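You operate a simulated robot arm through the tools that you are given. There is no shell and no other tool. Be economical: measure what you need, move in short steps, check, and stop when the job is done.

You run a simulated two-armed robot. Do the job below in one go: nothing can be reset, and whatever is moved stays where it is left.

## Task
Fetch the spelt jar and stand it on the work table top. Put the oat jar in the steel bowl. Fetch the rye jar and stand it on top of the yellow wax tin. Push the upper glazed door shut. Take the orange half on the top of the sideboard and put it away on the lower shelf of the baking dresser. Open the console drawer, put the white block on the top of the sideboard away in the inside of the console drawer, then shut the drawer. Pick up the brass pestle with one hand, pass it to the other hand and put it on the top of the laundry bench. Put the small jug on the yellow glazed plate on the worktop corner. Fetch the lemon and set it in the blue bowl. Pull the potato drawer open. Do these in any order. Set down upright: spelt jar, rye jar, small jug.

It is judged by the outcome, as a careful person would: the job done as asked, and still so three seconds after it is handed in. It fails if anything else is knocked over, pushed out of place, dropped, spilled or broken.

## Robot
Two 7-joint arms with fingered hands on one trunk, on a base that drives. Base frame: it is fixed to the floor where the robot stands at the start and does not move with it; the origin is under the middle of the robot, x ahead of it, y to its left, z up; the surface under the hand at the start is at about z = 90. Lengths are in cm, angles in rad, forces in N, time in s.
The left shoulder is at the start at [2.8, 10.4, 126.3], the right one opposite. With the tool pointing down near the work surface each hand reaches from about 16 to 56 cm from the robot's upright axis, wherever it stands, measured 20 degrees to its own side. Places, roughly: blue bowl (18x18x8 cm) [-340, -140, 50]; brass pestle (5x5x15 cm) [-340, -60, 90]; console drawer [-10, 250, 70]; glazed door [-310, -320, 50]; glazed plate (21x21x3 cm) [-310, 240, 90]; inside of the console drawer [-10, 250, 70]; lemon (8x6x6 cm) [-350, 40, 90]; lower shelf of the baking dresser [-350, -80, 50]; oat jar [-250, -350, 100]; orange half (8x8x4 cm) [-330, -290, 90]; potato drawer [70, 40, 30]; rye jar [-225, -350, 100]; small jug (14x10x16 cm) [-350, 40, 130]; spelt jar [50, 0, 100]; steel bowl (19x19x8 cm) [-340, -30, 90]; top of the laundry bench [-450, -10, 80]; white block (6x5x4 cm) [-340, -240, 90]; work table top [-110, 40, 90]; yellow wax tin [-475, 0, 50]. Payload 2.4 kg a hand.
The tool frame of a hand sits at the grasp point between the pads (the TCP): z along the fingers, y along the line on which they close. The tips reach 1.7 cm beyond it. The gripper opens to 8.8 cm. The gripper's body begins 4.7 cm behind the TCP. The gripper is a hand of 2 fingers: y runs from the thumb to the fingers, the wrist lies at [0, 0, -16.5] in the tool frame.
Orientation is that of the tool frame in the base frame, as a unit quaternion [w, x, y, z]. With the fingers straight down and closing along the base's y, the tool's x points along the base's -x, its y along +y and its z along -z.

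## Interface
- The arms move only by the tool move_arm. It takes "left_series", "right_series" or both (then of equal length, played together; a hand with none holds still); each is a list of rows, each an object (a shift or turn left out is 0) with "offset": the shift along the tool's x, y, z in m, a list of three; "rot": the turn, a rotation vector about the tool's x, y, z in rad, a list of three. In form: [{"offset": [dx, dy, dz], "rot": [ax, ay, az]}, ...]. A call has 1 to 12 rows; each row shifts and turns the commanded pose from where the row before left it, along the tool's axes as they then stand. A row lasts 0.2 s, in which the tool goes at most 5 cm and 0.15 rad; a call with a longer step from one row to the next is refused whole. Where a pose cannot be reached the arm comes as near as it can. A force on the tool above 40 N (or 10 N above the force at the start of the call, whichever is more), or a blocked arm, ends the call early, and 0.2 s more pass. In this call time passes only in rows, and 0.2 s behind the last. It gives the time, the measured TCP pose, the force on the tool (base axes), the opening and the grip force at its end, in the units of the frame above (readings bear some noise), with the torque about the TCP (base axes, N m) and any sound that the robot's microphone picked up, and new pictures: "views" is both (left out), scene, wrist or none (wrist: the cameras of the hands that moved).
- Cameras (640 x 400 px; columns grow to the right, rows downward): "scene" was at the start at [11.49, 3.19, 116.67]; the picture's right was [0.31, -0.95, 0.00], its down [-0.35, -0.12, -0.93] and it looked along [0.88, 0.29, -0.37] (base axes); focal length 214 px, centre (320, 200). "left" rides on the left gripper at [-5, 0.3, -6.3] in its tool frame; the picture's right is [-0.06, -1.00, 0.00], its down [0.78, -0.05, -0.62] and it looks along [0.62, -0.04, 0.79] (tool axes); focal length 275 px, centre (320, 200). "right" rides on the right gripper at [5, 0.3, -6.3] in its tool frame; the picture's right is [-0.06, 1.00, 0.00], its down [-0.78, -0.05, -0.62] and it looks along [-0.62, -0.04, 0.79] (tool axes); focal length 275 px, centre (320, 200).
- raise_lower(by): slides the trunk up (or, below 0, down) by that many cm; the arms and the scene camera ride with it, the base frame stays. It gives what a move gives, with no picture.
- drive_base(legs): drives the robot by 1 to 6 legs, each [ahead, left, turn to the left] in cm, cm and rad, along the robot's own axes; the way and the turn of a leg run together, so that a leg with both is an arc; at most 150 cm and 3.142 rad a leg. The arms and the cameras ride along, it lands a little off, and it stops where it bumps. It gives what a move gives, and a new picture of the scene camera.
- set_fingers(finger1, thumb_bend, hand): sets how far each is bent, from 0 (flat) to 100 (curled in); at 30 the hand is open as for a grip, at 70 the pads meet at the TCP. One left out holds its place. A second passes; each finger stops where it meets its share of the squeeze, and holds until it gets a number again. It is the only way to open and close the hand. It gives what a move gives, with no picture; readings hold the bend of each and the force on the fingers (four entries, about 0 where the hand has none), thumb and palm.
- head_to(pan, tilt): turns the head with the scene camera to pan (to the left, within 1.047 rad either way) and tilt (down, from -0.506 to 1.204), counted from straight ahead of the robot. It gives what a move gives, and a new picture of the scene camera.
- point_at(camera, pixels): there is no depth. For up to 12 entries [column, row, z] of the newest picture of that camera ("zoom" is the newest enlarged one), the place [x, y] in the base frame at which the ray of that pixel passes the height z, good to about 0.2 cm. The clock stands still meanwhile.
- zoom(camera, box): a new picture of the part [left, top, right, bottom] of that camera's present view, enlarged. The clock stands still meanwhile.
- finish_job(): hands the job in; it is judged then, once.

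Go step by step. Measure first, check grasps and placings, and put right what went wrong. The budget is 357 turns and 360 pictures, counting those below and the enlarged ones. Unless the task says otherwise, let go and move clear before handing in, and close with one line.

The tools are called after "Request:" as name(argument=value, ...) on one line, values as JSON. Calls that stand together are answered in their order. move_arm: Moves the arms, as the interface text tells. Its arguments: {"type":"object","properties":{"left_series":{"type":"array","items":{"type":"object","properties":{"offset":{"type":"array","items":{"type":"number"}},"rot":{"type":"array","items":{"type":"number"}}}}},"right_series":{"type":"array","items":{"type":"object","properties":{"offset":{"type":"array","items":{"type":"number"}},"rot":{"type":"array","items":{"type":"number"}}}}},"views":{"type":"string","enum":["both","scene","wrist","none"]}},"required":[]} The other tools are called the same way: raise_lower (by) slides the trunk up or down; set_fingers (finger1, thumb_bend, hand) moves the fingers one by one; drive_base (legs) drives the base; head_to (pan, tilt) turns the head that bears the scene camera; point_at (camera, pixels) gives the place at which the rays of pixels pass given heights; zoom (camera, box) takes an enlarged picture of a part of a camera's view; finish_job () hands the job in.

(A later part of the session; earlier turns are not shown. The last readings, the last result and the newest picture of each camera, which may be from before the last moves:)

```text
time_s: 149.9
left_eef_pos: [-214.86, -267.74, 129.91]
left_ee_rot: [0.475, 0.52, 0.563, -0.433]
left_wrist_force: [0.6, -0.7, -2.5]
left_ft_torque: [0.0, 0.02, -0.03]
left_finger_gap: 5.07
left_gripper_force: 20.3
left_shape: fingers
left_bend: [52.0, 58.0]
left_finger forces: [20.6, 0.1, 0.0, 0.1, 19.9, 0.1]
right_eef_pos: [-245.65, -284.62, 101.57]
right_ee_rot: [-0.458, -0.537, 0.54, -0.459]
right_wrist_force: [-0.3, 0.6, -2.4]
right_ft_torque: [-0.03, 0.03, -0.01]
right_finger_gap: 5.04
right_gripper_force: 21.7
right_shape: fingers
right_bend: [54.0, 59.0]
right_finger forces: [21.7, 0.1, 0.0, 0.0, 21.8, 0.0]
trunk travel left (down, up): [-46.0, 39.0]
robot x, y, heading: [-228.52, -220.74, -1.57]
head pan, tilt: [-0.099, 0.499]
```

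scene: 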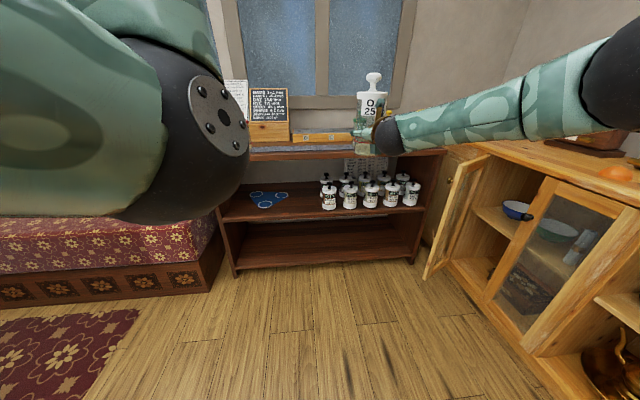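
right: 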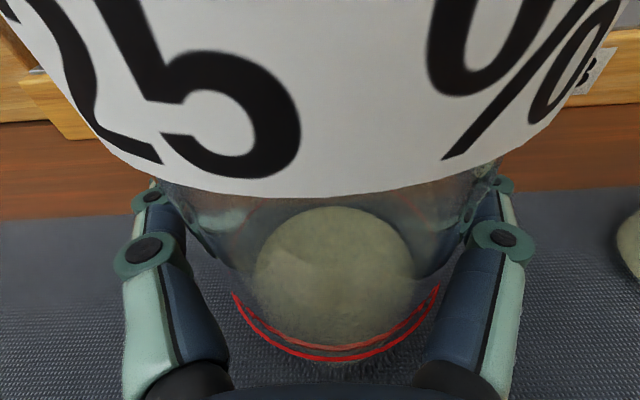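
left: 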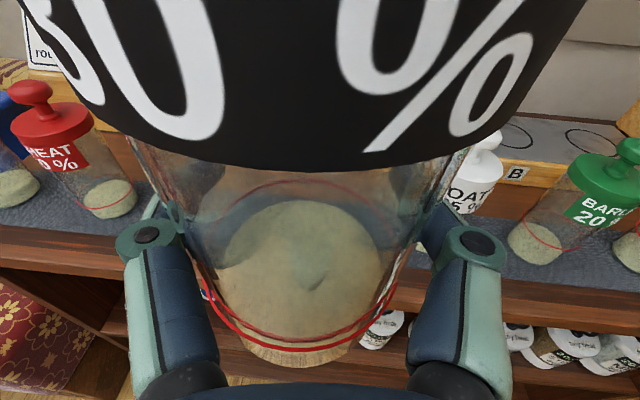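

Back to the room's middle and turn to face the dresser.

Request:
drive_base(legs=[[-110, 0, 0], [0, 0, -1.57], [0, -70, 0]])

Request:
head_to(pan=0, tilt=0.35)

```text
time_s: 162.8
left_eef_pos: [-276.86, -54.93, 129.89]
left_ee_rot: [0.034, 0.765, 0.036, -0.642]
left_wrist_force: [0.4, -0.5, -2.5]
left_ft_torque: [0.01, -0.03, 0.0]
left_finger_gap: 5.04
left_gripper_force: 20.2
left_shape: fingers
left_bend: [52.0, 58.0]
left_finger forces: [20.6, 0.1, 0.0, 0.1, 19.8, 0.0]
right_eef_pos: [-294.12, -24.21, 101.37]
right_ee_rot: [-0.648, -0.003, 0.762, -0.005]
right_wrist_force: [1.3, -0.5, -2.9]
right_ft_torque: [0.01, 0.02, 0.03]
right_finger_gap: 5.06
right_gripper_force: 20.5
right_shape: fingers
right_bend: [54.0, 59.0]
right_finger forces: [20.8, 0.1, 0.1, 0.0, 20.8, 0.0]
trunk travel left (down, up): [-46.0, 39.0]
robot x, y, heading: [-229.81, -40.5, -3.126]
head pan, tilt: [-0.099, 0.499]
```

scene: 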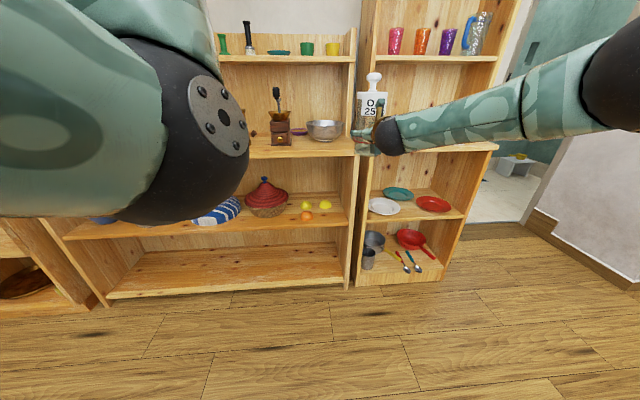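

```text
time_s: 163.5
left_eef_pos: [-276.7, -54.87, 129.86]
left_ee_rot: [0.034, 0.766, 0.035, -0.641]
left_wrist_force: [0.0, -0.1, -2.6]
left_ft_torque: [0.02, 0.01, 0.01]
left_finger_gap: 5.04
left_gripper_force: 20.6
left_shape: fingers
left_bend: [52.0, 58.0]
left_finger forces: [20.5, 0.1, 0.1, 0.0, 19.8, 0.0]
right_eef_pos: [-294.02, -24.19, 101.34]
right_ee_rot: [-0.647, -0.003, 0.762, -0.005]
right_wrist_force: [-0.3, -0.2, -3.2]
right_ft_torque: [-0.02, -0.01, 0.03]
right_finger_gap: 5.03
right_gripper_force: 21.5
right_shape: fingers
right_bend: [54.0, 59.0]
right_finger forces: [20.8, 0.0, 0.0, 0.0, 20.8, 0.0]
trunk travel left (down, up): [-46.0, 39.0]
robot x, y, heading: [-229.81, -40.57, -3.12]
head pan, tilt: [0.0, 0.351]
```

scene: 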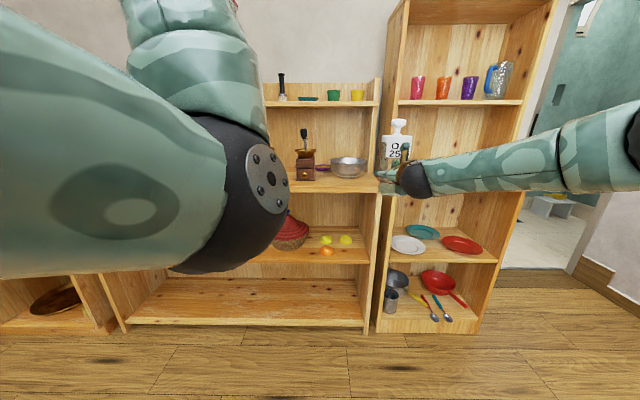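

Request:
zoom(camera="scene", box=[260, 60, 420, 210])

Request:
point_at(camera="scene", pixels=[[348, 178, 85], [348, 178, 90], [348, 158, 90], [348, 158, 95], [340, 191, 85], [340, 191, 90], [320, 105, 110], [320, 105, 115]])

```text
2.67 times, centred on (340, 135) of scene
```

zoom: 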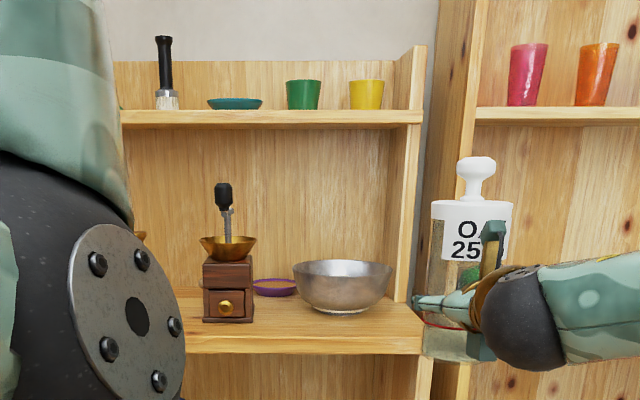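

```text
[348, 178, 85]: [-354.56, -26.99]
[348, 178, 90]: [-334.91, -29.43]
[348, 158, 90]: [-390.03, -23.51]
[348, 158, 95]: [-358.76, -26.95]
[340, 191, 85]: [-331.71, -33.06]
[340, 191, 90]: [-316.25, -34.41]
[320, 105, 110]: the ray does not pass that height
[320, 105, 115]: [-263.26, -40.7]
```

The bowl sits at about [-345,-28] on a shelf z≈87; my low side-grip on the oat jar would hit the bowl rim. I'll regrasp the jar higher using the sideboard top; slide left to look at it.

Request:
drive_base(legs=[[0, 145, -0.02]])

Request:
head_to(pan=-0.15, tilt=0.45)

```text
time_s: 170.6
left_eef_pos: [-277.19, -197.52, 129.81]
left_ee_rot: [0.023, 0.766, 0.024, -0.642]
left_wrist_force: [-0.3, -0.4, -2.4]
left_ft_torque: [0.04, -0.02, 0.03]
left_finger_gap: 5.04
left_gripper_force: 20.0
left_shape: fingers
left_bend: [52.0, 58.0]
left_finger forces: [20.5, 0.0, 0.1, 0.0, 19.9, 0.1]
right_eef_pos: [-293.52, -166.32, 101.43]
right_ee_rot: [-0.648, 0.007, 0.761, 0.003]
right_wrist_force: [0.7, -0.9, -2.4]
right_ft_torque: [-0.04, 0.0, 0.01]
right_finger_gap: 5.03
right_gripper_force: 20.7
right_shape: fingers
right_bend: [54.0, 59.0]
right_finger forces: [20.9, 0.0, 0.1, 0.1, 20.8, 0.0]
trunk travel left (down, up): [-46.0, 39.0]
robot x, y, heading: [-229.57, -184.76, 3.13]
head pan, tilt: [0.0, 0.351]
```

scene: 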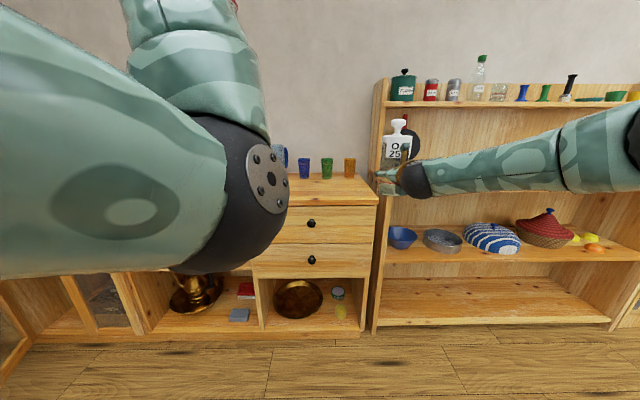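

```text
time_s: 171.3
left_eef_pos: [-277.08, -197.54, 129.85]
left_ee_rot: [0.024, 0.766, 0.024, -0.641]
left_wrist_force: [0.3, 0.3, -2.9]
left_ft_torque: [-0.01, 0.02, -0.03]
left_finger_gap: 5.05
left_gripper_force: 20.7
left_shape: fingers
left_bend: [52.0, 58.0]
left_finger forces: [20.5, 0.1, 0.0, 0.0, 19.9, 0.1]
right_eef_pos: [-293.59, -166.33, 101.42]
right_ee_rot: [-0.648, 0.009, 0.762, 0.005]
right_wrist_force: [-0.1, -0.5, -2.7]
right_ft_torque: [-0.01, 0.03, 0.02]
right_finger_gap: 5.02
right_gripper_force: 20.7
right_shape: fingers
right_bend: [54.0, 59.0]
right_finger forces: [20.8, 0.0, 0.1, 0.1, 20.7, 0.0]
trunk travel left (down, up): [-46.0, 39.0]
robot x, y, heading: [-229.62, -184.63, 3.125]
head pan, tilt: [-0.15, 0.45]
```

scene: 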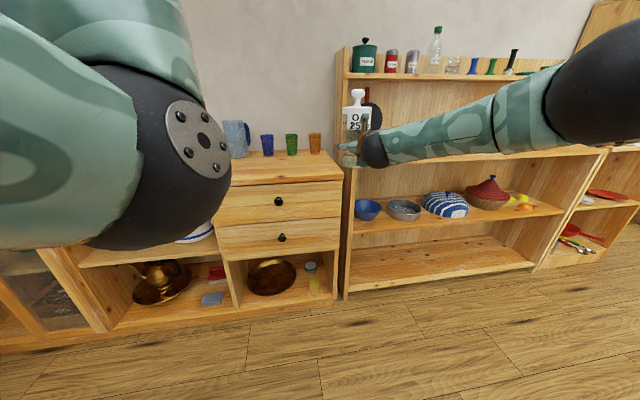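

Request:
point_at(camera="scene", pixels=[[280, 186, 85], [280, 186, 90], [343, 178, 85], [343, 178, 90], [290, 157, 85], [290, 157, 90], [267, 158, 90], [315, 155, 90], [240, 160, 90]])

Request:
zoom(camera="scene", box=[190, 100, 370, 220])

```text
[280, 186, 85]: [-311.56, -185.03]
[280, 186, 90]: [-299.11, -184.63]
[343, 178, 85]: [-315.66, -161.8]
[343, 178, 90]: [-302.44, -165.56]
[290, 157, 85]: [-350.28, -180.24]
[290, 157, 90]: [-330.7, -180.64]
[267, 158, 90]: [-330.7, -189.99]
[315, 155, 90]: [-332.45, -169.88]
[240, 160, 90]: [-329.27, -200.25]
```

```text
3.33 times, centred on (280, 160) of scene
```

zoom: 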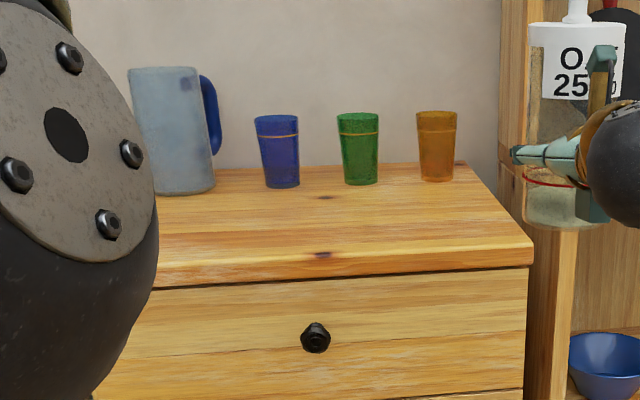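

Free front area of the sideboard near [-320,-180]. Drive the oat jar over it.

Request:
drive_base(legs=[[26, 13, 0.012]])

Request:
raise_lower(by=-6)

Request:
zoom(camera="right", box=[0, 0, 640, 400])

```text
time_s: 173.3
left_eef_pos: [-303.1, -211.06, 129.78]
left_ee_rot: [0.028, 0.766, 0.028, -0.642]
left_wrist_force: [0.1, -0.4, -3.1]
left_ft_torque: [-0.01, -0.03, -0.02]
left_finger_gap: 5.04
left_gripper_force: 20.8
left_shape: fingers
left_bend: [52.0, 58.0]
left_finger forces: [20.6, 0.0, 0.1, 0.0, 19.8, 0.0]
right_eef_pos: [-320.04, -180.05, 101.43]
right_ee_rot: [-0.648, 0.003, 0.762, 0.0]
right_wrist_force: [-0.1, -0.7, -2.6]
right_ft_torque: [-0.04, 0.02, -0.03]
right_finger_gap: 5.03
right_gripper_force: 20.9
right_shape: fingers
right_bend: [54.0, 59.0]
right_finger forces: [20.8, 0.0, 0.0, 0.1, 20.7, 0.1]
trunk travel left (down, up): [-46.0, 39.0]
robot x, y, heading: [-256.03, -197.5, 3.142]
head pan, tilt: [-0.15, 0.45]
```

scene: 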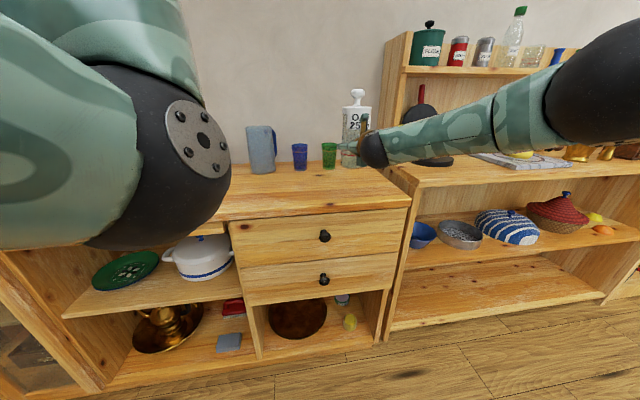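

```text
time_s: 174.3
left_eef_pos: [-303.07, -210.96, 123.88]
left_ee_rot: [0.028, 0.765, 0.028, -0.642]
left_wrist_force: [-0.4, -0.4, -2.5]
left_ft_torque: [-0.01, 0.02, -0.02]
left_finger_gap: 5.02
left_gripper_force: 20.0
left_shape: fingers
left_bend: [52.0, 58.0]
left_finger forces: [20.6, 0.0, 0.0, 0.0, 19.9, 0.0]
right_eef_pos: [-319.95, -180.08, 95.56]
right_ee_rot: [-0.648, 0.003, 0.762, 0.0]
right_wrist_force: [0.1, 0.2, -2.8]
right_ft_torque: [0.0, -0.01, -0.01]
right_finger_gap: 5.05
right_gripper_force: 21.1
right_shape: fingers
right_bend: [54.0, 59.0]
right_finger forces: [20.8, 0.1, 0.0, 0.0, 20.9, 0.1]
trunk travel left (down, up): [-40.0, 45.0]
robot x, y, heading: [-255.68, -197.16, 3.135]
head pan, tilt: [-0.15, 0.45]
```

```text
1.00 times, centred on (320, 200) of right (not enlarged: the box is as wide or as high as the picture)
```

zoom: 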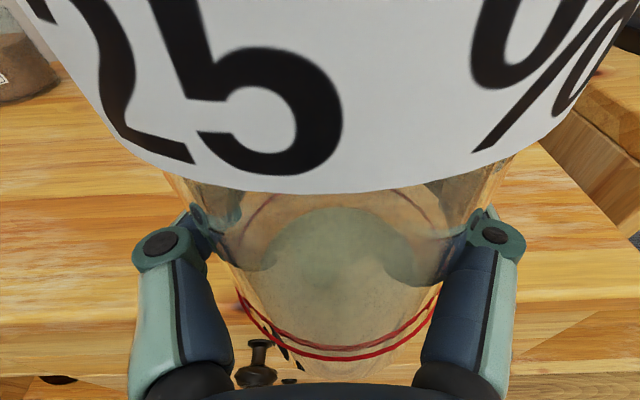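

Request:
point_at(camera="scene", pixels=[[300, 212, 85], [300, 212, 88], [410, 200, 85], [410, 200, 88], [300, 170, 85], [300, 170, 88]])

Request:
point_at(camera="zoom", pixels=[[180, 318, 85], [180, 318, 88], [560, 300, 85], [560, 300, 88]])

```text
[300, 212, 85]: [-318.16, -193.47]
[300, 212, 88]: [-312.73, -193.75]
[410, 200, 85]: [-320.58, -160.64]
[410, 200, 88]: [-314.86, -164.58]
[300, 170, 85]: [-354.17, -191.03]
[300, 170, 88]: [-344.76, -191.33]
```

```text
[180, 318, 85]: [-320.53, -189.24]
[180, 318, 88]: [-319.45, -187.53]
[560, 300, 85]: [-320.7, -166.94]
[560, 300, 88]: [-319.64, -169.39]
```

Edge is at x≈-321, z≈83.5; the jar is too near it. Move ahead 12 and lower.

Request:
drive_base(legs=[[12, 0, 0]])

Request:
raise_lower(by=-5.5)

Request:
raise_lower(by=-0.6)

Request:
zoom(camera="scene", box=[220, 60, 460, 240])

```text
time_s: 175.6
left_eef_pos: [-315.17, -210.93, 123.88]
left_ee_rot: [0.028, 0.766, 0.029, -0.642]
left_wrist_force: [0.1, 0.0, -3.0]
left_ft_torque: [0.02, -0.04, -0.02]
left_finger_gap: 5.04
left_gripper_force: 20.1
left_shape: fingers
left_bend: [52.0, 58.0]
left_finger forces: [20.6, 0.0, 0.0, 0.0, 19.9, 0.0]
right_eef_pos: [-331.92, -180.02, 95.38]
right_ee_rot: [-0.648, 0.004, 0.762, 0.001]
right_wrist_force: [-0.8, -0.5, -3.2]
right_ft_torque: [0.0, 0.01, -0.03]
right_finger_gap: 5.05
right_gripper_force: 20.7
right_shape: fingers
right_bend: [54.0, 59.0]
right_finger forces: [20.9, 0.0, 0.0, 0.0, 20.7, 0.0]
trunk travel left (down, up): [-40.0, 45.0]
robot x, y, heading: [-267.85, -197.51, 3.144]
head pan, tilt: [-0.15, 0.45]
```

scene: 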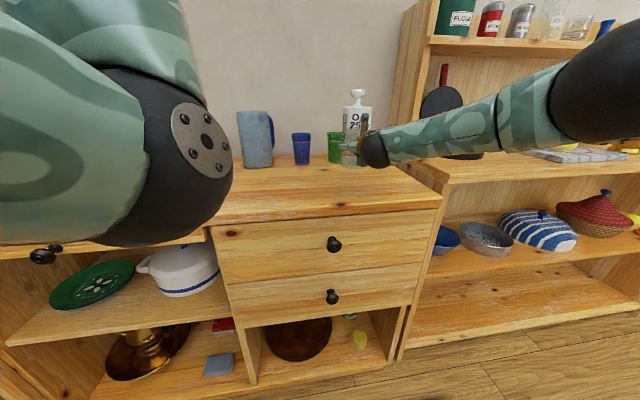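

```text
time_s: 176.6
left_eef_pos: [-315.08, -210.93, 118.37]
left_ee_rot: [0.028, 0.766, 0.028, -0.642]
left_wrist_force: [0.1, -0.1, -2.3]
left_ft_torque: [0.02, 0.01, 0.0]
left_finger_gap: 5.05
left_gripper_force: 19.9
left_shape: fingers
left_bend: [52.0, 58.0]
left_finger forces: [20.6, 0.0, 0.0, 0.0, 19.8, 0.1]
right_eef_pos: [-331.85, -180.17, 89.96]
right_ee_rot: [-0.649, 0.004, 0.761, 0.001]
right_wrist_force: [-1.6, 0.4, 4.1]
right_ft_torque: [0.05, -0.04, 0.01]
right_finger_gap: 5.04
right_gripper_force: 21.0
right_shape: fingers
right_bend: [54.0, 59.0]
right_finger forces: [20.8, 0.0, 0.1, 0.0, 20.8, 0.0]
trunk travel left (down, up): [-34.5, 50.5]
robot x, y, heading: [-268.07, -197.44, 3.14]
head pan, tilt: [-0.15, 0.45]
```

```text
time_s: 177.1
left_eef_pos: [-314.87, -211.08, 117.88]
left_ee_rot: [0.028, 0.765, 0.029, -0.643]
left_wrist_force: [0.8, -1.0, -2.7]
left_ft_torque: [0.02, 0.01, 0.02]
left_finger_gap: 5.04
left_gripper_force: 20.2
left_shape: fingers
left_bend: [52.0, 58.0]
left_finger forces: [20.4, 0.0, 0.1, 0.0, 19.8, 0.1]
right_eef_pos: [-331.67, -180.08, 89.85]
right_ee_rot: [-0.651, 0.004, 0.759, 0.001]
right_wrist_force: [-4.3, 0.8, 29.8]
right_ft_torque: [0.15, -0.15, 0.04]
right_finger_gap: 5.05
right_gripper_force: 20.1
right_shape: fingers
right_bend: [54.0, 59.0]
right_finger forces: [20.3, 0.0, 0.1, 0.0, 20.3, 0.1]
trunk travel left (down, up): [-33.9, 51.1]
robot x, y, heading: [-267.71, -197.61, 3.141]
head pan, tilt: [-0.15, 0.45]
```

```text
2.22 times, centred on (340, 150) of scene
```

zoom: 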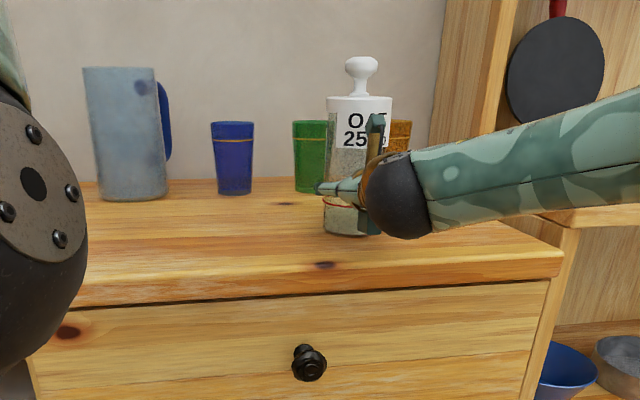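

Contact: surface z≈84.7. Ease off, release, retreat, and re-approach with the hand pitched 25° down gripping higher.

Request:
raise_lower(by=0.5)

Request:
set_fingers(hand="right", finger1=30, thumb_bend=30)

Request:
move_arm(right_series=[{"offset": [0, 0, -0.04]}, {"offset": [0, 0, -0.04]}, {"offset": [0, 0, -0.04]}, {"offset": [0, 0, -0.03]}, {"offset": [0.034, 0, 0], "rot": [0, -0.14, 0]}, {"offset": [0.034, 0, 0], "rot": [0, -0.14, 0]}], views="both")

```text
time_s: 177.6
left_eef_pos: [-314.88, -211.0, 118.3]
left_ee_rot: [0.028, 0.765, 0.029, -0.643]
left_wrist_force: [-0.2, -0.3, -2.8]
left_ft_torque: [0.03, 0.02, -0.03]
left_finger_gap: 5.06
left_gripper_force: 20.3
left_shape: fingers
left_bend: [52.0, 58.0]
left_finger forces: [20.5, 0.1, 0.1, 0.0, 19.8, 0.0]
right_eef_pos: [-331.67, -180.0, 89.9]
right_ee_rot: [-0.648, 0.004, 0.762, 0.0]
right_wrist_force: [-2.6, 0.0, 18.6]
right_ft_torque: [0.02, -0.03, 0.03]
right_finger_gap: 5.01
right_gripper_force: 20.5
right_shape: fingers
right_bend: [54.0, 59.0]
right_finger forces: [20.6, 0.1, 0.0, 0.1, 20.2, 0.0]
trunk travel left (down, up): [-34.4, 50.6]
robot x, y, heading: [-267.86, -197.62, 3.143]
head pan, tilt: [-0.15, 0.45]
```

```text
time_s: 178.6
left_eef_pos: [-315.02, -210.99, 118.24]
left_ee_rot: [0.027, 0.766, 0.028, -0.641]
left_wrist_force: [-0.5, 0.0, -3.1]
left_ft_torque: [0.01, 0.0, 0.03]
left_finger_gap: 5.06
left_gripper_force: 20.1
left_shape: fingers
left_bend: [52.0, 58.0]
left_finger forces: [20.5, 0.1, 0.0, 0.1, 19.9, 0.1]
right_eef_pos: [-331.89, -180.14, 89.74]
right_ee_rot: [-0.648, 0.004, 0.762, 0.0]
right_wrist_force: [0.0, 0.2, 0.1]
right_ft_torque: [-0.05, 0.02, 0.0]
right_finger_gap: 8.4
right_gripper_force: 0.6
right_shape: fingers
right_bend: [30.0, 30.0]
right_finger forces: [0.5, 0.1, 0.0, 0.1, 0.0, 0.0]
trunk travel left (down, up): [-34.4, 50.6]
robot x, y, heading: [-267.45, -197.42, 3.139]
head pan, tilt: [-0.15, 0.45]
```

```text
time_s: 180.0
left_eef_pos: [-315.02, -210.95, 118.15]
left_ee_rot: [0.027, 0.766, 0.028, -0.642]
left_wrist_force: [0.3, -0.3, -2.2]
left_ft_torque: [0.0, 0.0, 0.01]
left_finger_gap: 5.04
left_gripper_force: 20.3
left_shape: fingers
left_bend: [52.0, 58.0]
left_finger forces: [20.6, 0.0, 0.0, 0.1, 19.8, 0.0]
right_eef_pos: [-318.73, -180.04, 98.79]
right_ee_rot: [-0.534, 0.003, 0.845, -0.001]
right_wrist_force: [0.1, 0.0, 0.5]
right_ft_torque: [0.0, -0.01, -0.02]
right_finger_gap: 8.36
right_gripper_force: 0.1
right_shape: fingers
right_bend: [30.0, 30.0]
right_finger forces: [0.0, 0.0, 0.0, 0.0, 0.1, 0.0]
trunk travel left (down, up): [-34.4, 50.6]
robot x, y, heading: [-268.04, -197.67, 3.145]
head pan, tilt: [-0.15, 0.45]
```

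scene: 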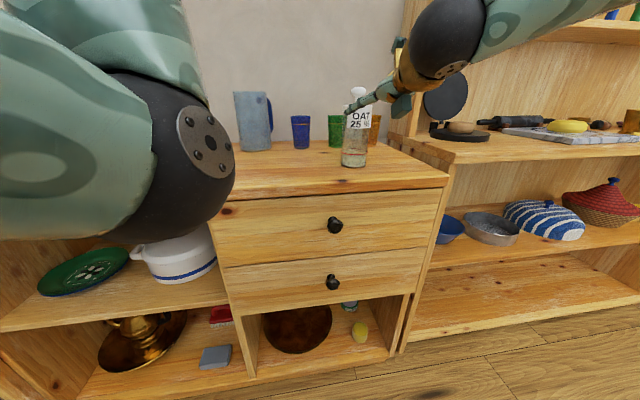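
right: 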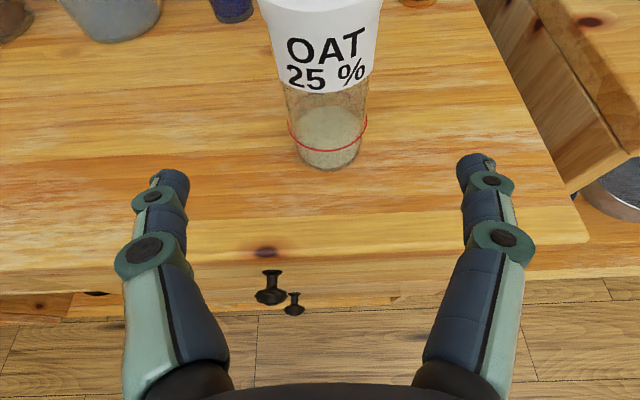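

Jar stands. Advance along the tool axis and grip higher.

Request:
move_arm(right_series=[{"offset": [0, 0, 0.04]}, {"offset": [0, 0, 0.04]}, {"offset": [0, 0, 0.04]}, {"offset": [0, 0, 0.017]}], views="both")

Request:
set_fingers(hand="right", finger1=70, thumb_bend=70)

```text
time_s: 181.0
left_eef_pos: [-315.02, -211.03, 118.23]
left_ee_rot: [0.028, 0.766, 0.029, -0.642]
left_wrist_force: [-0.6, 0.1, -2.2]
left_ft_torque: [-0.01, -0.02, 0.0]
left_finger_gap: 5.02
left_gripper_force: 20.0
left_shape: fingers
left_bend: [52.0, 58.0]
left_finger forces: [20.6, 0.0, 0.0, 0.1, 19.8, 0.0]
right_eef_pos: [-330.99, -180.1, 92.91]
right_ee_rot: [-0.535, 0.003, 0.845, -0.001]
right_wrist_force: [-0.6, 0.2, 0.3]
right_ft_torque: [-0.01, -0.03, 0.0]
right_finger_gap: 8.39
right_gripper_force: 0.0
right_shape: fingers
right_bend: [30.0, 30.0]
right_finger forces: [0.0, 0.0, 0.0, 0.0, 0.0, 0.0]
trunk travel left (down, up): [-34.4, 50.6]
robot x, y, heading: [-267.89, -197.32, 3.14]
head pan, tilt: [-0.15, 0.45]
```

scene: 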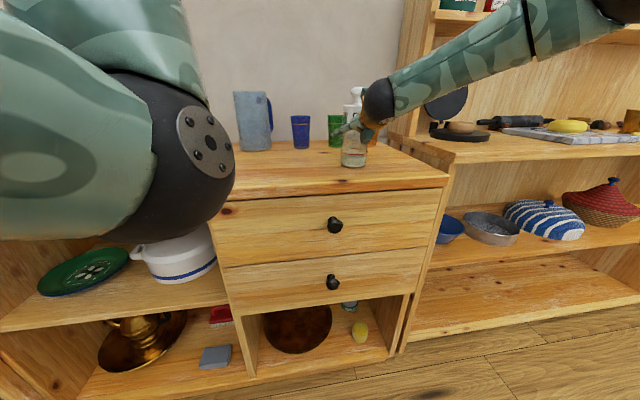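
right: 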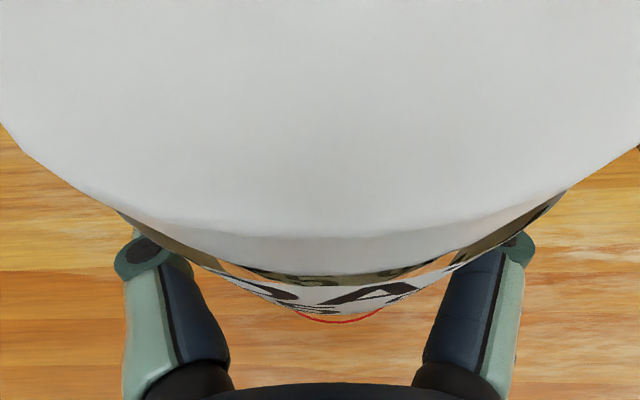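

```text
time_s: 182.0
left_eef_pos: [-315.11, -211.0, 118.18]
left_ee_rot: [0.027, 0.766, 0.028, -0.641]
left_wrist_force: [0.5, 0.1, -2.5]
left_ft_torque: [0.01, 0.01, 0.01]
left_finger_gap: 5.05
left_gripper_force: 20.3
left_shape: fingers
left_bend: [52.0, 58.0]
left_finger forces: [20.6, 0.0, 0.0, 0.1, 19.8, 0.1]
right_eef_pos: [-331.05, -180.01, 93.08]
right_ee_rot: [-0.536, 0.004, 0.844, 0.0]
right_wrist_force: [-0.2, -0.8, 0.0]
right_ft_torque: [-0.03, 0.02, 0.01]
right_finger_gap: 5.23
right_gripper_force: 19.9
right_shape: fingers
right_bend: [49.0, 58.0]
right_finger forces: [20.1, 0.2, 0.1, 0.0, 19.5, 0.0]
trunk travel left (down, up): [-34.4, 50.6]
robot x, y, heading: [-268.0, -197.6, 3.139]
head pan, tilt: [-0.15, 0.45]
```

Held at 8.3 cm above its base. Lift and back off, then go to the bowl.

Request:
raise_lower(by=14)

Request:
drive_base(legs=[[-25, 0, 0], [0, -138, 0]])

Request:
head_to(pan=-0.1, tilt=0.45)

```text
time_s: 183.7
left_eef_pos: [-315.1, -210.87, 132.22]
left_ee_rot: [0.029, 0.766, 0.03, -0.641]
left_wrist_force: [0.5, 0.7, -2.7]
left_ft_torque: [0.01, 0.02, -0.01]
left_finger_gap: 5.01
left_gripper_force: 20.8
left_shape: fingers
left_bend: [52.0, 58.0]
left_finger forces: [20.6, 0.0, 0.0, 0.0, 19.9, 0.0]
right_eef_pos: [-331.01, -179.96, 106.93]
right_ee_rot: [-0.535, 0.003, 0.845, -0.001]
right_wrist_force: [-0.1, -0.7, -2.5]
right_ft_torque: [-0.03, 0.01, -0.01]
right_finger_gap: 5.22
right_gripper_force: 19.5
right_shape: fingers
right_bend: [49.0, 58.0]
right_finger forces: [19.9, 0.1, 0.1, 0.0, 19.2, 0.0]
trunk travel left (down, up): [-48.4, 36.6]
robot x, y, heading: [-267.33, -197.16, 3.141]
head pan, tilt: [-0.15, 0.45]
```

```text
time_s: 192.1
left_eef_pos: [-290.56, -72.46, 132.18]
left_ee_rot: [0.031, 0.766, 0.032, -0.641]
left_wrist_force: [-0.6, -0.4, -3.6]
left_ft_torque: [0.01, 0.01, 0.01]
left_finger_gap: 5.02
left_gripper_force: 20.2
left_shape: fingers
left_bend: [52.0, 58.0]
left_finger forces: [20.5, 0.0, 0.1, 0.0, 19.9, 0.1]
right_eef_pos: [-306.81, -41.75, 106.99]
right_ee_rot: [-0.536, 0.0, 0.844, -0.003]
right_wrist_force: [0.5, 0.4, -3.1]
right_ft_torque: [-0.01, -0.02, -0.01]
right_finger_gap: 5.22
right_gripper_force: 20.2
right_shape: fingers
right_bend: [49.0, 58.0]
right_finger forces: [20.0, 0.0, 0.0, 0.0, 19.1, 0.0]
trunk travel left (down, up): [-48.4, 36.6]
robot x, y, heading: [-243.15, -58.61, -3.133]
head pan, tilt: [-0.15, 0.45]
```

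scene: 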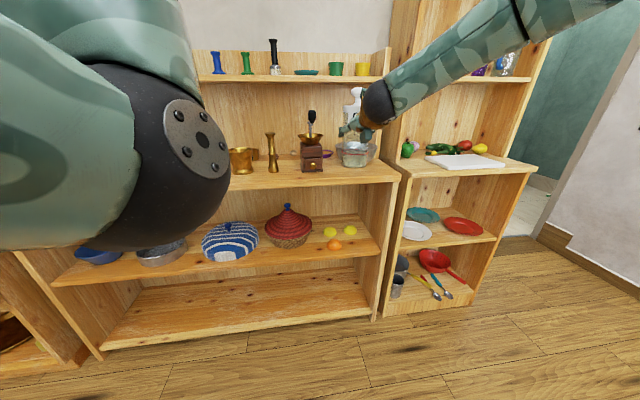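

```text
time_s: 192.7
left_eef_pos: [-290.53, -72.63, 132.17]
left_ee_rot: [0.03, 0.766, 0.031, -0.642]
left_wrist_force: [-0.1, 0.4, -2.3]
left_ft_torque: [0.0, -0.03, 0.03]
left_finger_gap: 5.06
left_gripper_force: 20.1
left_shape: fingers
left_bend: [52.0, 58.0]
left_finger forces: [20.6, 0.1, 0.0, 0.0, 19.8, 0.0]
right_eef_pos: [-306.76, -41.85, 106.9]
right_ee_rot: [-0.536, -0.001, 0.844, -0.003]
right_wrist_force: [-0.1, -0.2, -2.7]
right_ft_torque: [-0.01, -0.01, -0.04]
right_finger_gap: 5.2
right_gripper_force: 19.6
right_shape: fingers
right_bend: [49.0, 58.0]
right_finger forces: [20.0, 0.1, 0.0, 0.0, 19.2, 0.0]
trunk travel left (down, up): [-48.4, 36.6]
robot x, y, heading: [-243.37, -58.52, -3.136]
head pan, tilt: [-0.099, 0.45]
```

scene: 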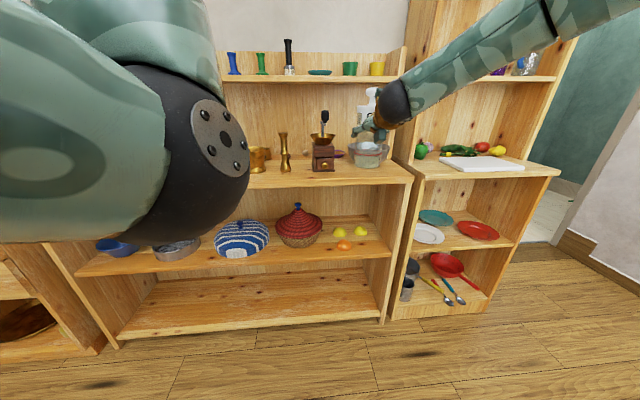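

Request:
zoom(camera="right", box=[0, 0, 640, 400])

Request:
zoom(camera="scene", box=[290, 60, 430, 200])

```text
1.00 times, centred on (320, 200) of right (not enlarged: the box is as wide or as high as the picture)
```

zoom: 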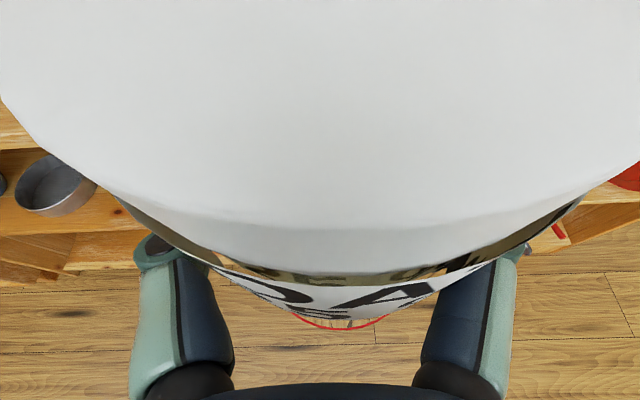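

```text
2.86 times, centred on (360, 130) of scene
```

zoom: 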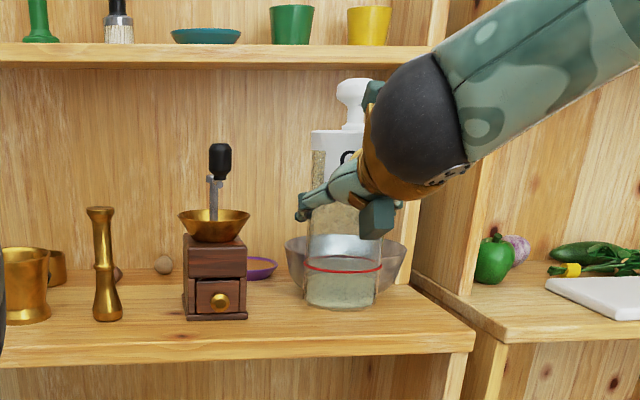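

Request:
point_at(camera="zoom", pixels=[[300, 347, 85], [300, 347, 90], [215, 320, 85], [215, 320, 90], [345, 305, 95], [420, 335, 85], [420, 335, 90], [20, 322, 85], [20, 322, 90]])

```text
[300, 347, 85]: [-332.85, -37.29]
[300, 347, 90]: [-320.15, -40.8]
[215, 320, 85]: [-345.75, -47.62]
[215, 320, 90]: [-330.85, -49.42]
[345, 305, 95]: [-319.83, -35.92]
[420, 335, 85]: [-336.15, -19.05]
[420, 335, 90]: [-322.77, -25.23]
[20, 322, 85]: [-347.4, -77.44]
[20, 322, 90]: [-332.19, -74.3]
```

Raise the trunk for a clean second elevation on the shelf edge.

Request:
raise_lower(by=16)

Request:
zoom(camera="scene", box=[250, 120, 430, 260])

```text
time_s: 194.5
left_eef_pos: [-290.6, -72.51, 148.21]
left_ee_rot: [0.03, 0.766, 0.032, -0.641]
left_wrist_force: [0.6, 0.5, -2.3]
left_ft_torque: [-0.03, -0.01, -0.04]
left_finger_gap: 5.03
left_gripper_force: 19.8
left_shape: fingers
left_bend: [52.0, 58.0]
left_finger forces: [20.5, 0.0, 0.1, 0.0, 19.8, 0.0]
right_eef_pos: [-306.6, -41.74, 122.92]
right_ee_rot: [-0.535, 0.0, 0.845, -0.002]
right_wrist_force: [-0.5, 0.0, -2.8]
right_ft_torque: [0.0, 0.02, -0.01]
right_finger_gap: 5.2
right_gripper_force: 19.3
right_shape: fingers
right_bend: [49.0, 58.0]
right_finger forces: [19.9, 0.1, 0.0, 0.1, 19.2, 0.0]
trunk travel left (down, up): [-64.4, 20.6]
robot x, y, heading: [-243.34, -58.47, -3.135]
head pan, tilt: [-0.099, 0.45]
```

```text
2.86 times, centred on (340, 190) of scene
```

zoom: 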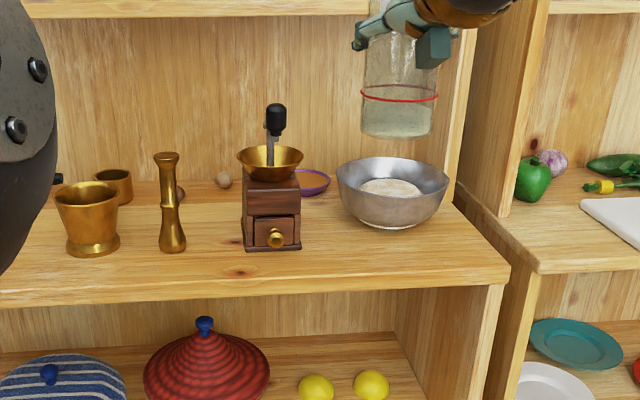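

Request:
point_at(camera="zoom", pixels=[[272, 250, 85], [272, 250, 90], [300, 283, 85], [300, 283, 90], [392, 228, 85], [392, 228, 88], [337, 168, 95], [449, 172, 95], [393, 158, 95], [391, 190, 95], [172, 252, 87], [391, 186, 90]])

```text
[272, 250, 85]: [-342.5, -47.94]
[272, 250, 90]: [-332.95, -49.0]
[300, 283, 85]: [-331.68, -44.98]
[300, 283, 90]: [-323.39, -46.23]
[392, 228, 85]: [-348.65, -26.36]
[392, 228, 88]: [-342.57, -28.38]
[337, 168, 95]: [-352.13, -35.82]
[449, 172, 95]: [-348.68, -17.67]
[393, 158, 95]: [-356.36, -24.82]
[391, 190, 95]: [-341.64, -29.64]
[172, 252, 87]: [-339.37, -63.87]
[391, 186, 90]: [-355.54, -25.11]
```

Shelf z≈87.5, bowl centre ≈[-349,-27], rim z≈95.5. Check the upper shelf's front edge for forearm clearance.

Request:
point_at(camera="zoom", pixels=[[200, 17, 115], [200, 17, 120], [200, 17, 125]])

Request:
raise_lower(by=-12)

Request:
zoom(camera="scene", box=[250, 50, 430, 190])

```text
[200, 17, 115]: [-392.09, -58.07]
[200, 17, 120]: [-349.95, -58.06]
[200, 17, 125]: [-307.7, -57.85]
```

```text
time_s: 196.0
left_eef_pos: [-290.42, -72.67, 136.25]
left_ee_rot: [0.03, 0.765, 0.031, -0.642]
left_wrist_force: [0.3, -0.2, -2.9]
left_ft_torque: [0.03, 0.01, -0.01]
left_finger_gap: 5.04
left_gripper_force: 19.9
left_shape: fingers
left_bend: [52.0, 58.0]
left_finger forces: [20.5, 0.1, 0.0, 0.1, 19.8, 0.0]
right_eef_pos: [-306.7, -41.84, 111.05]
right_ee_rot: [-0.535, -0.001, 0.845, -0.004]
right_wrist_force: [0.3, -0.8, -2.9]
right_ft_torque: [-0.02, -0.03, -0.01]
right_finger_gap: 5.2
right_gripper_force: 19.5
right_shape: fingers
right_bend: [49.0, 58.0]
right_finger forces: [19.9, 0.0, 0.1, 0.1, 19.1, 0.0]
trunk travel left (down, up): [-52.4, 32.6]
robot x, y, heading: [-243.31, -58.83, -3.133]
head pan, tilt: [-0.099, 0.45]
```

```text
2.86 times, centred on (340, 120) of scene
```

zoom: 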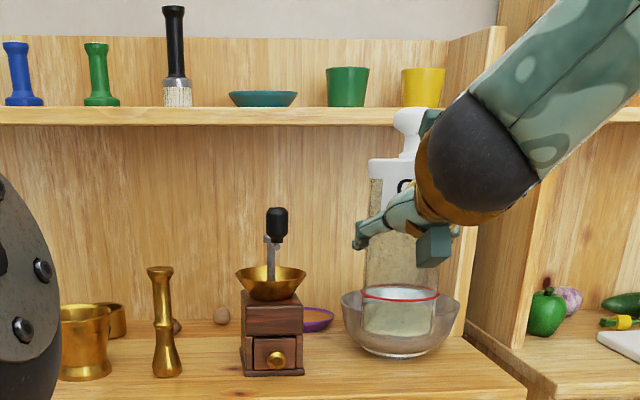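

Request:
point_at(camera="zoom", pixels=[[200, 125, 118], [200, 125, 120], [200, 125, 122], [200, 108, 120], [200, 108, 122]])

```text
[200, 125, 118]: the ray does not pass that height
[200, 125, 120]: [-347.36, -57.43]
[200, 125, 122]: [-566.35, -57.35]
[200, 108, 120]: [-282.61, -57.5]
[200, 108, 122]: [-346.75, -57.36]
```

Upper shelf front is at x≈-348.5, z≈120, so the jar fits. Lower to TCP 106.5, strafe, then drive in over the bowl.

Request:
raise_lower(by=-4.5)

Request:
drive_base(legs=[[0, -14.8, -0.008], [30, 0, 0]])

Request:
zoom(camera="scene", box=[220, 50, 460, 230])

```text
time_s: 196.9
left_eef_pos: [-290.5, -72.58, 131.87]
left_ee_rot: [0.03, 0.766, 0.032, -0.642]
left_wrist_force: [-0.2, -0.3, -3.3]
left_ft_torque: [-0.01, 0.03, 0.02]
left_finger_gap: 5.04
left_gripper_force: 20.2
left_shape: fingers
left_bend: [52.0, 58.0]
left_finger forces: [20.5, 0.0, 0.0, 0.1, 19.9, 0.0]
right_eef_pos: [-306.72, -41.75, 106.5]
right_ee_rot: [-0.535, -0.001, 0.845, -0.003]
right_wrist_force: [-0.1, 0.1, -3.4]
right_ft_torque: [-0.01, -0.02, 0.0]
right_finger_gap: 5.22
right_gripper_force: 19.5
right_shape: fingers
right_bend: [49.0, 58.0]
right_finger forces: [19.8, 0.1, 0.0, 0.1, 19.2, 0.1]
trunk travel left (down, up): [-47.9, 37.1]
robot x, y, heading: [-243.42, -58.97, -3.133]
head pan, tilt: [-0.099, 0.45]
```

```text
time_s: 199.9
left_eef_pos: [-320.55, -57.26, 131.69]
left_ee_rot: [0.029, 0.766, 0.03, -0.641]
left_wrist_force: [0.3, 0.5, -3.4]
left_ft_torque: [0.0, 0.0, -0.02]
left_finger_gap: 5.04
left_gripper_force: 20.1
left_shape: fingers
left_bend: [52.0, 58.0]
left_finger forces: [20.6, 0.0, 0.1, 0.0, 19.9, 0.0]
right_eef_pos: [-336.54, -26.42, 106.35]
right_ee_rot: [-0.535, 0.003, 0.845, -0.001]
right_wrist_force: [-0.3, -1.4, -2.4]
right_ft_torque: [-0.06, 0.02, 0.03]
right_finger_gap: 5.21
right_gripper_force: 19.3
right_shape: fingers
right_bend: [49.0, 58.0]
right_finger forces: [20.0, 0.0, 0.0, 0.0, 19.2, 0.0]
trunk travel left (down, up): [-47.9, 37.1]
robot x, y, heading: [-273.15, -43.96, -3.142]
head pan, tilt: [-0.099, 0.45]
```

scene: 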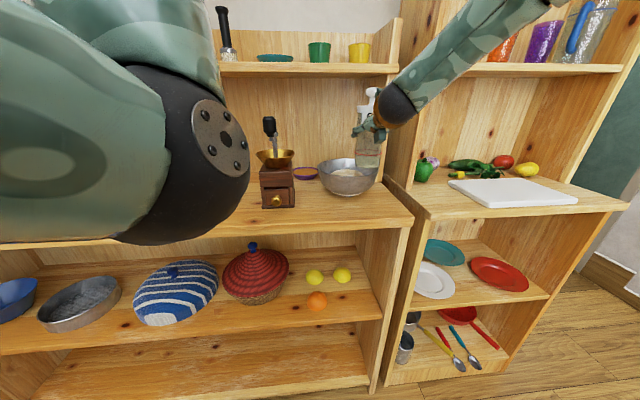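

```text
2.22 times, centred on (340, 140) of scene
```

zoom: 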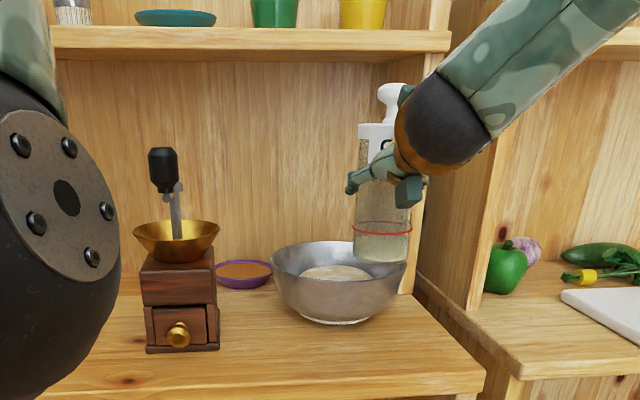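

Request:
point_at(camera="zoom", pixels=[[270, 262, 95], [408, 262, 95], [338, 241, 95], [338, 284, 95], [340, 325, 88], [338, 284, 94]])

```text
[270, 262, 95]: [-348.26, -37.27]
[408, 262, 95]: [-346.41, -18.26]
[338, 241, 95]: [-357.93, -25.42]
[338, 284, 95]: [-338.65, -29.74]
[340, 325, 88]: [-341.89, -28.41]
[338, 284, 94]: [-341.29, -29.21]
```

Bowl centre ≈[-348,-27.8]. Drive 10.3 ahead, 1.3 left, then lower gently.

Request:
drive_base(legs=[[10.3, 1.3, 0]])

Request:
raise_lower(by=-6)

Request:
zoom(camera="scene", box=[240, 80, 460, 230])

```text
time_s: 201.1
left_eef_pos: [-330.98, -58.77, 131.64]
left_ee_rot: [0.028, 0.767, 0.029, -0.64]
left_wrist_force: [-0.4, -0.3, -2.8]
left_ft_torque: [0.02, -0.01, -0.02]
left_finger_gap: 5.04
left_gripper_force: 20.3
left_shape: fingers
left_bend: [52.0, 58.0]
left_finger forces: [20.6, 0.0, 0.1, 0.0, 19.9, 0.1]
right_eef_pos: [-346.92, -27.79, 106.41]
right_ee_rot: [-0.535, 0.002, 0.845, -0.001]
right_wrist_force: [-0.2, -0.2, -2.6]
right_ft_torque: [0.0, -0.02, -0.01]
right_finger_gap: 5.18
right_gripper_force: 20.1
right_shape: fingers
right_bend: [49.0, 58.0]
right_finger forces: [20.0, 0.0, 0.0, 0.0, 19.3, 0.0]
trunk travel left (down, up): [-47.9, 37.1]
robot x, y, heading: [-283.81, -45.01, -3.138]
head pan, tilt: [-0.099, 0.45]
```

scene: 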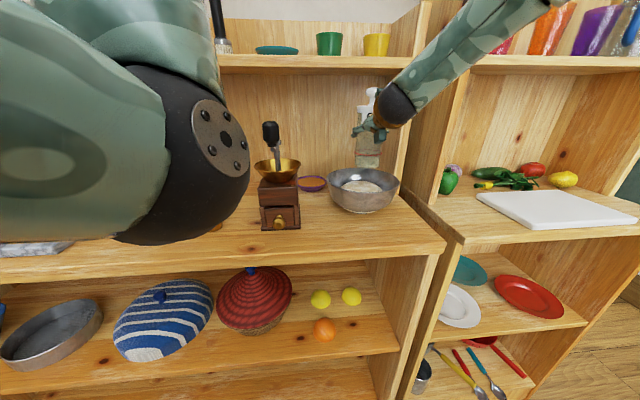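

```text
time_s: 202.1
left_eef_pos: [-330.8, -58.79, 125.73]
left_ee_rot: [0.029, 0.766, 0.03, -0.642]
left_wrist_force: [0.5, 0.3, -1.7]
left_ft_torque: [-0.02, -0.02, 0.04]
left_finger_gap: 5.02
left_gripper_force: 20.2
left_shape: fingers
left_bend: [52.0, 58.0]
left_finger forces: [20.6, 0.1, 0.0, 0.0, 19.8, 0.1]
right_eef_pos: [-346.75, -27.82, 100.47]
right_ee_rot: [-0.535, 0.002, 0.845, -0.002]
right_wrist_force: [0.3, 1.0, -0.6]
right_ft_torque: [0.01, 0.03, 0.0]
right_finger_gap: 5.21
right_gripper_force: 19.5
right_shape: fingers
right_bend: [50.0, 58.0]
right_finger forces: [20.1, 0.0, 0.0, 0.1, 18.9, 0.0]
trunk travel left (down, up): [-41.9, 43.1]
robot x, y, heading: [-283.53, -45.08, -3.134]
head pan, tilt: [-0.099, 0.45]
```

```text
2.67 times, centred on (350, 155) of scene
```

zoom: 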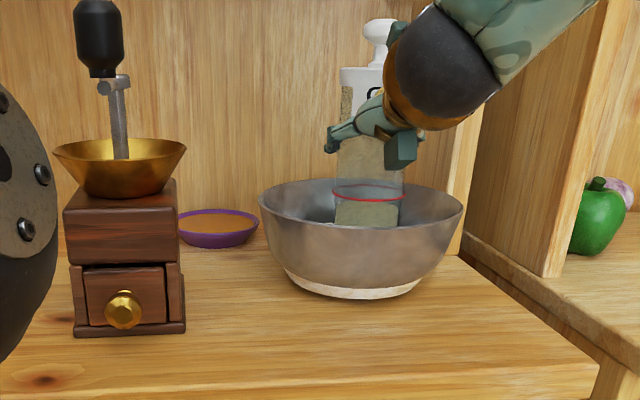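

Force changed (-2.7→-0.6): nearly touching. Lower half-cm.

Request:
raise_lower(by=-0.5)

```text
time_s: 202.6
left_eef_pos: [-330.75, -58.61, 125.21]
left_ee_rot: [0.029, 0.766, 0.03, -0.642]
left_wrist_force: [0.0, -0.4, -2.7]
left_ft_torque: [0.04, 0.0, 0.01]
left_finger_gap: 5.02
left_gripper_force: 20.2
left_shape: fingers
left_bend: [52.0, 58.0]
left_finger forces: [20.5, 0.0, 0.0, 0.0, 20.0, 0.1]
right_eef_pos: [-346.75, -27.81, 99.97]
right_ee_rot: [-0.536, 0.003, 0.844, -0.001]
right_wrist_force: [0.9, 0.3, 0.0]
right_ft_torque: [0.01, 0.01, -0.03]
right_finger_gap: 5.19
right_gripper_force: 19.8
right_shape: fingers
right_bend: [50.0, 58.0]
right_finger forces: [20.0, 0.0, 0.0, 0.0, 18.9, 0.0]
trunk travel left (down, up): [-41.4, 43.6]
robot x, y, heading: [-283.98, -45.18, -3.135]
head pan, tilt: [-0.099, 0.45]
```

Request:
raise_lower(by=-0.6)

Request:
zoom(camera="scene", box=[300, 80, 420, 220])

```text
time_s: 203.2
left_eef_pos: [-330.75, -58.71, 124.67]
left_ee_rot: [0.029, 0.765, 0.03, -0.642]
left_wrist_force: [-0.3, 0.0, -2.2]
left_ft_torque: [0.01, -0.03, 0.03]
left_finger_gap: 5.05
left_gripper_force: 19.9
left_shape: fingers
left_bend: [52.0, 58.0]
left_finger forces: [20.7, 0.1, 0.0, 0.1, 19.9, 0.1]
right_eef_pos: [-346.72, -27.85, 99.48]
right_ee_rot: [-0.536, 0.003, 0.844, -0.001]
right_wrist_force: [2.6, 0.6, 5.6]
right_ft_torque: [-0.01, 0.01, 0.02]
right_finger_gap: 5.16
right_gripper_force: 19.1
right_shape: fingers
right_bend: [50.0, 59.0]
right_finger forces: [19.9, 0.1, 0.0, 0.1, 18.7, 0.1]
trunk travel left (down, up): [-40.8, 44.2]
robot x, y, heading: [-283.48, -45.37, -3.138]
head pan, tilt: [-0.099, 0.45]
```

```text
2.86 times, centred on (360, 150) of scene
```

zoom: 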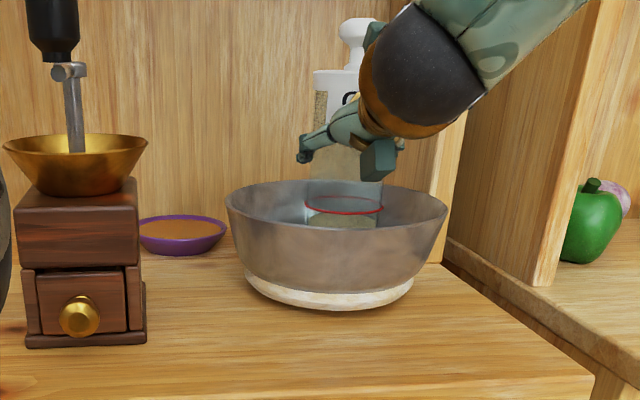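

Request:
zoom(camera="scene", box=[310, 130, 400, 195])

Request:
zoom(camera="right", box=[0, 0, 640, 400])

```text
6.15 times, centred on (355, 162) of scene
```

zoom: 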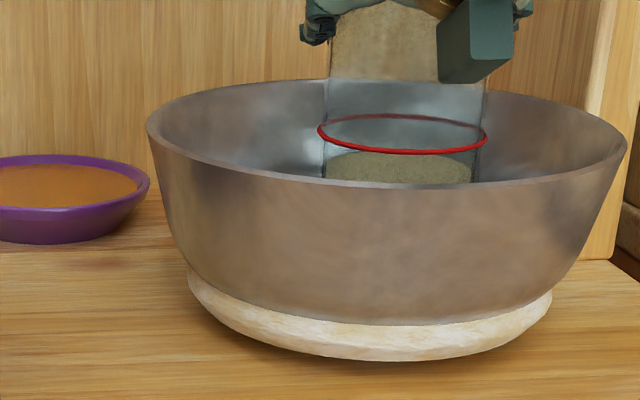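

```text
1.00 times, centred on (320, 200) of right (not enlarged: the box is as wide or as high as the picture)
```

zoom: 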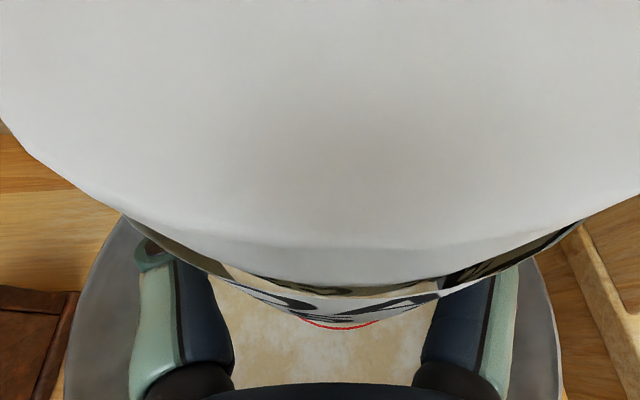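

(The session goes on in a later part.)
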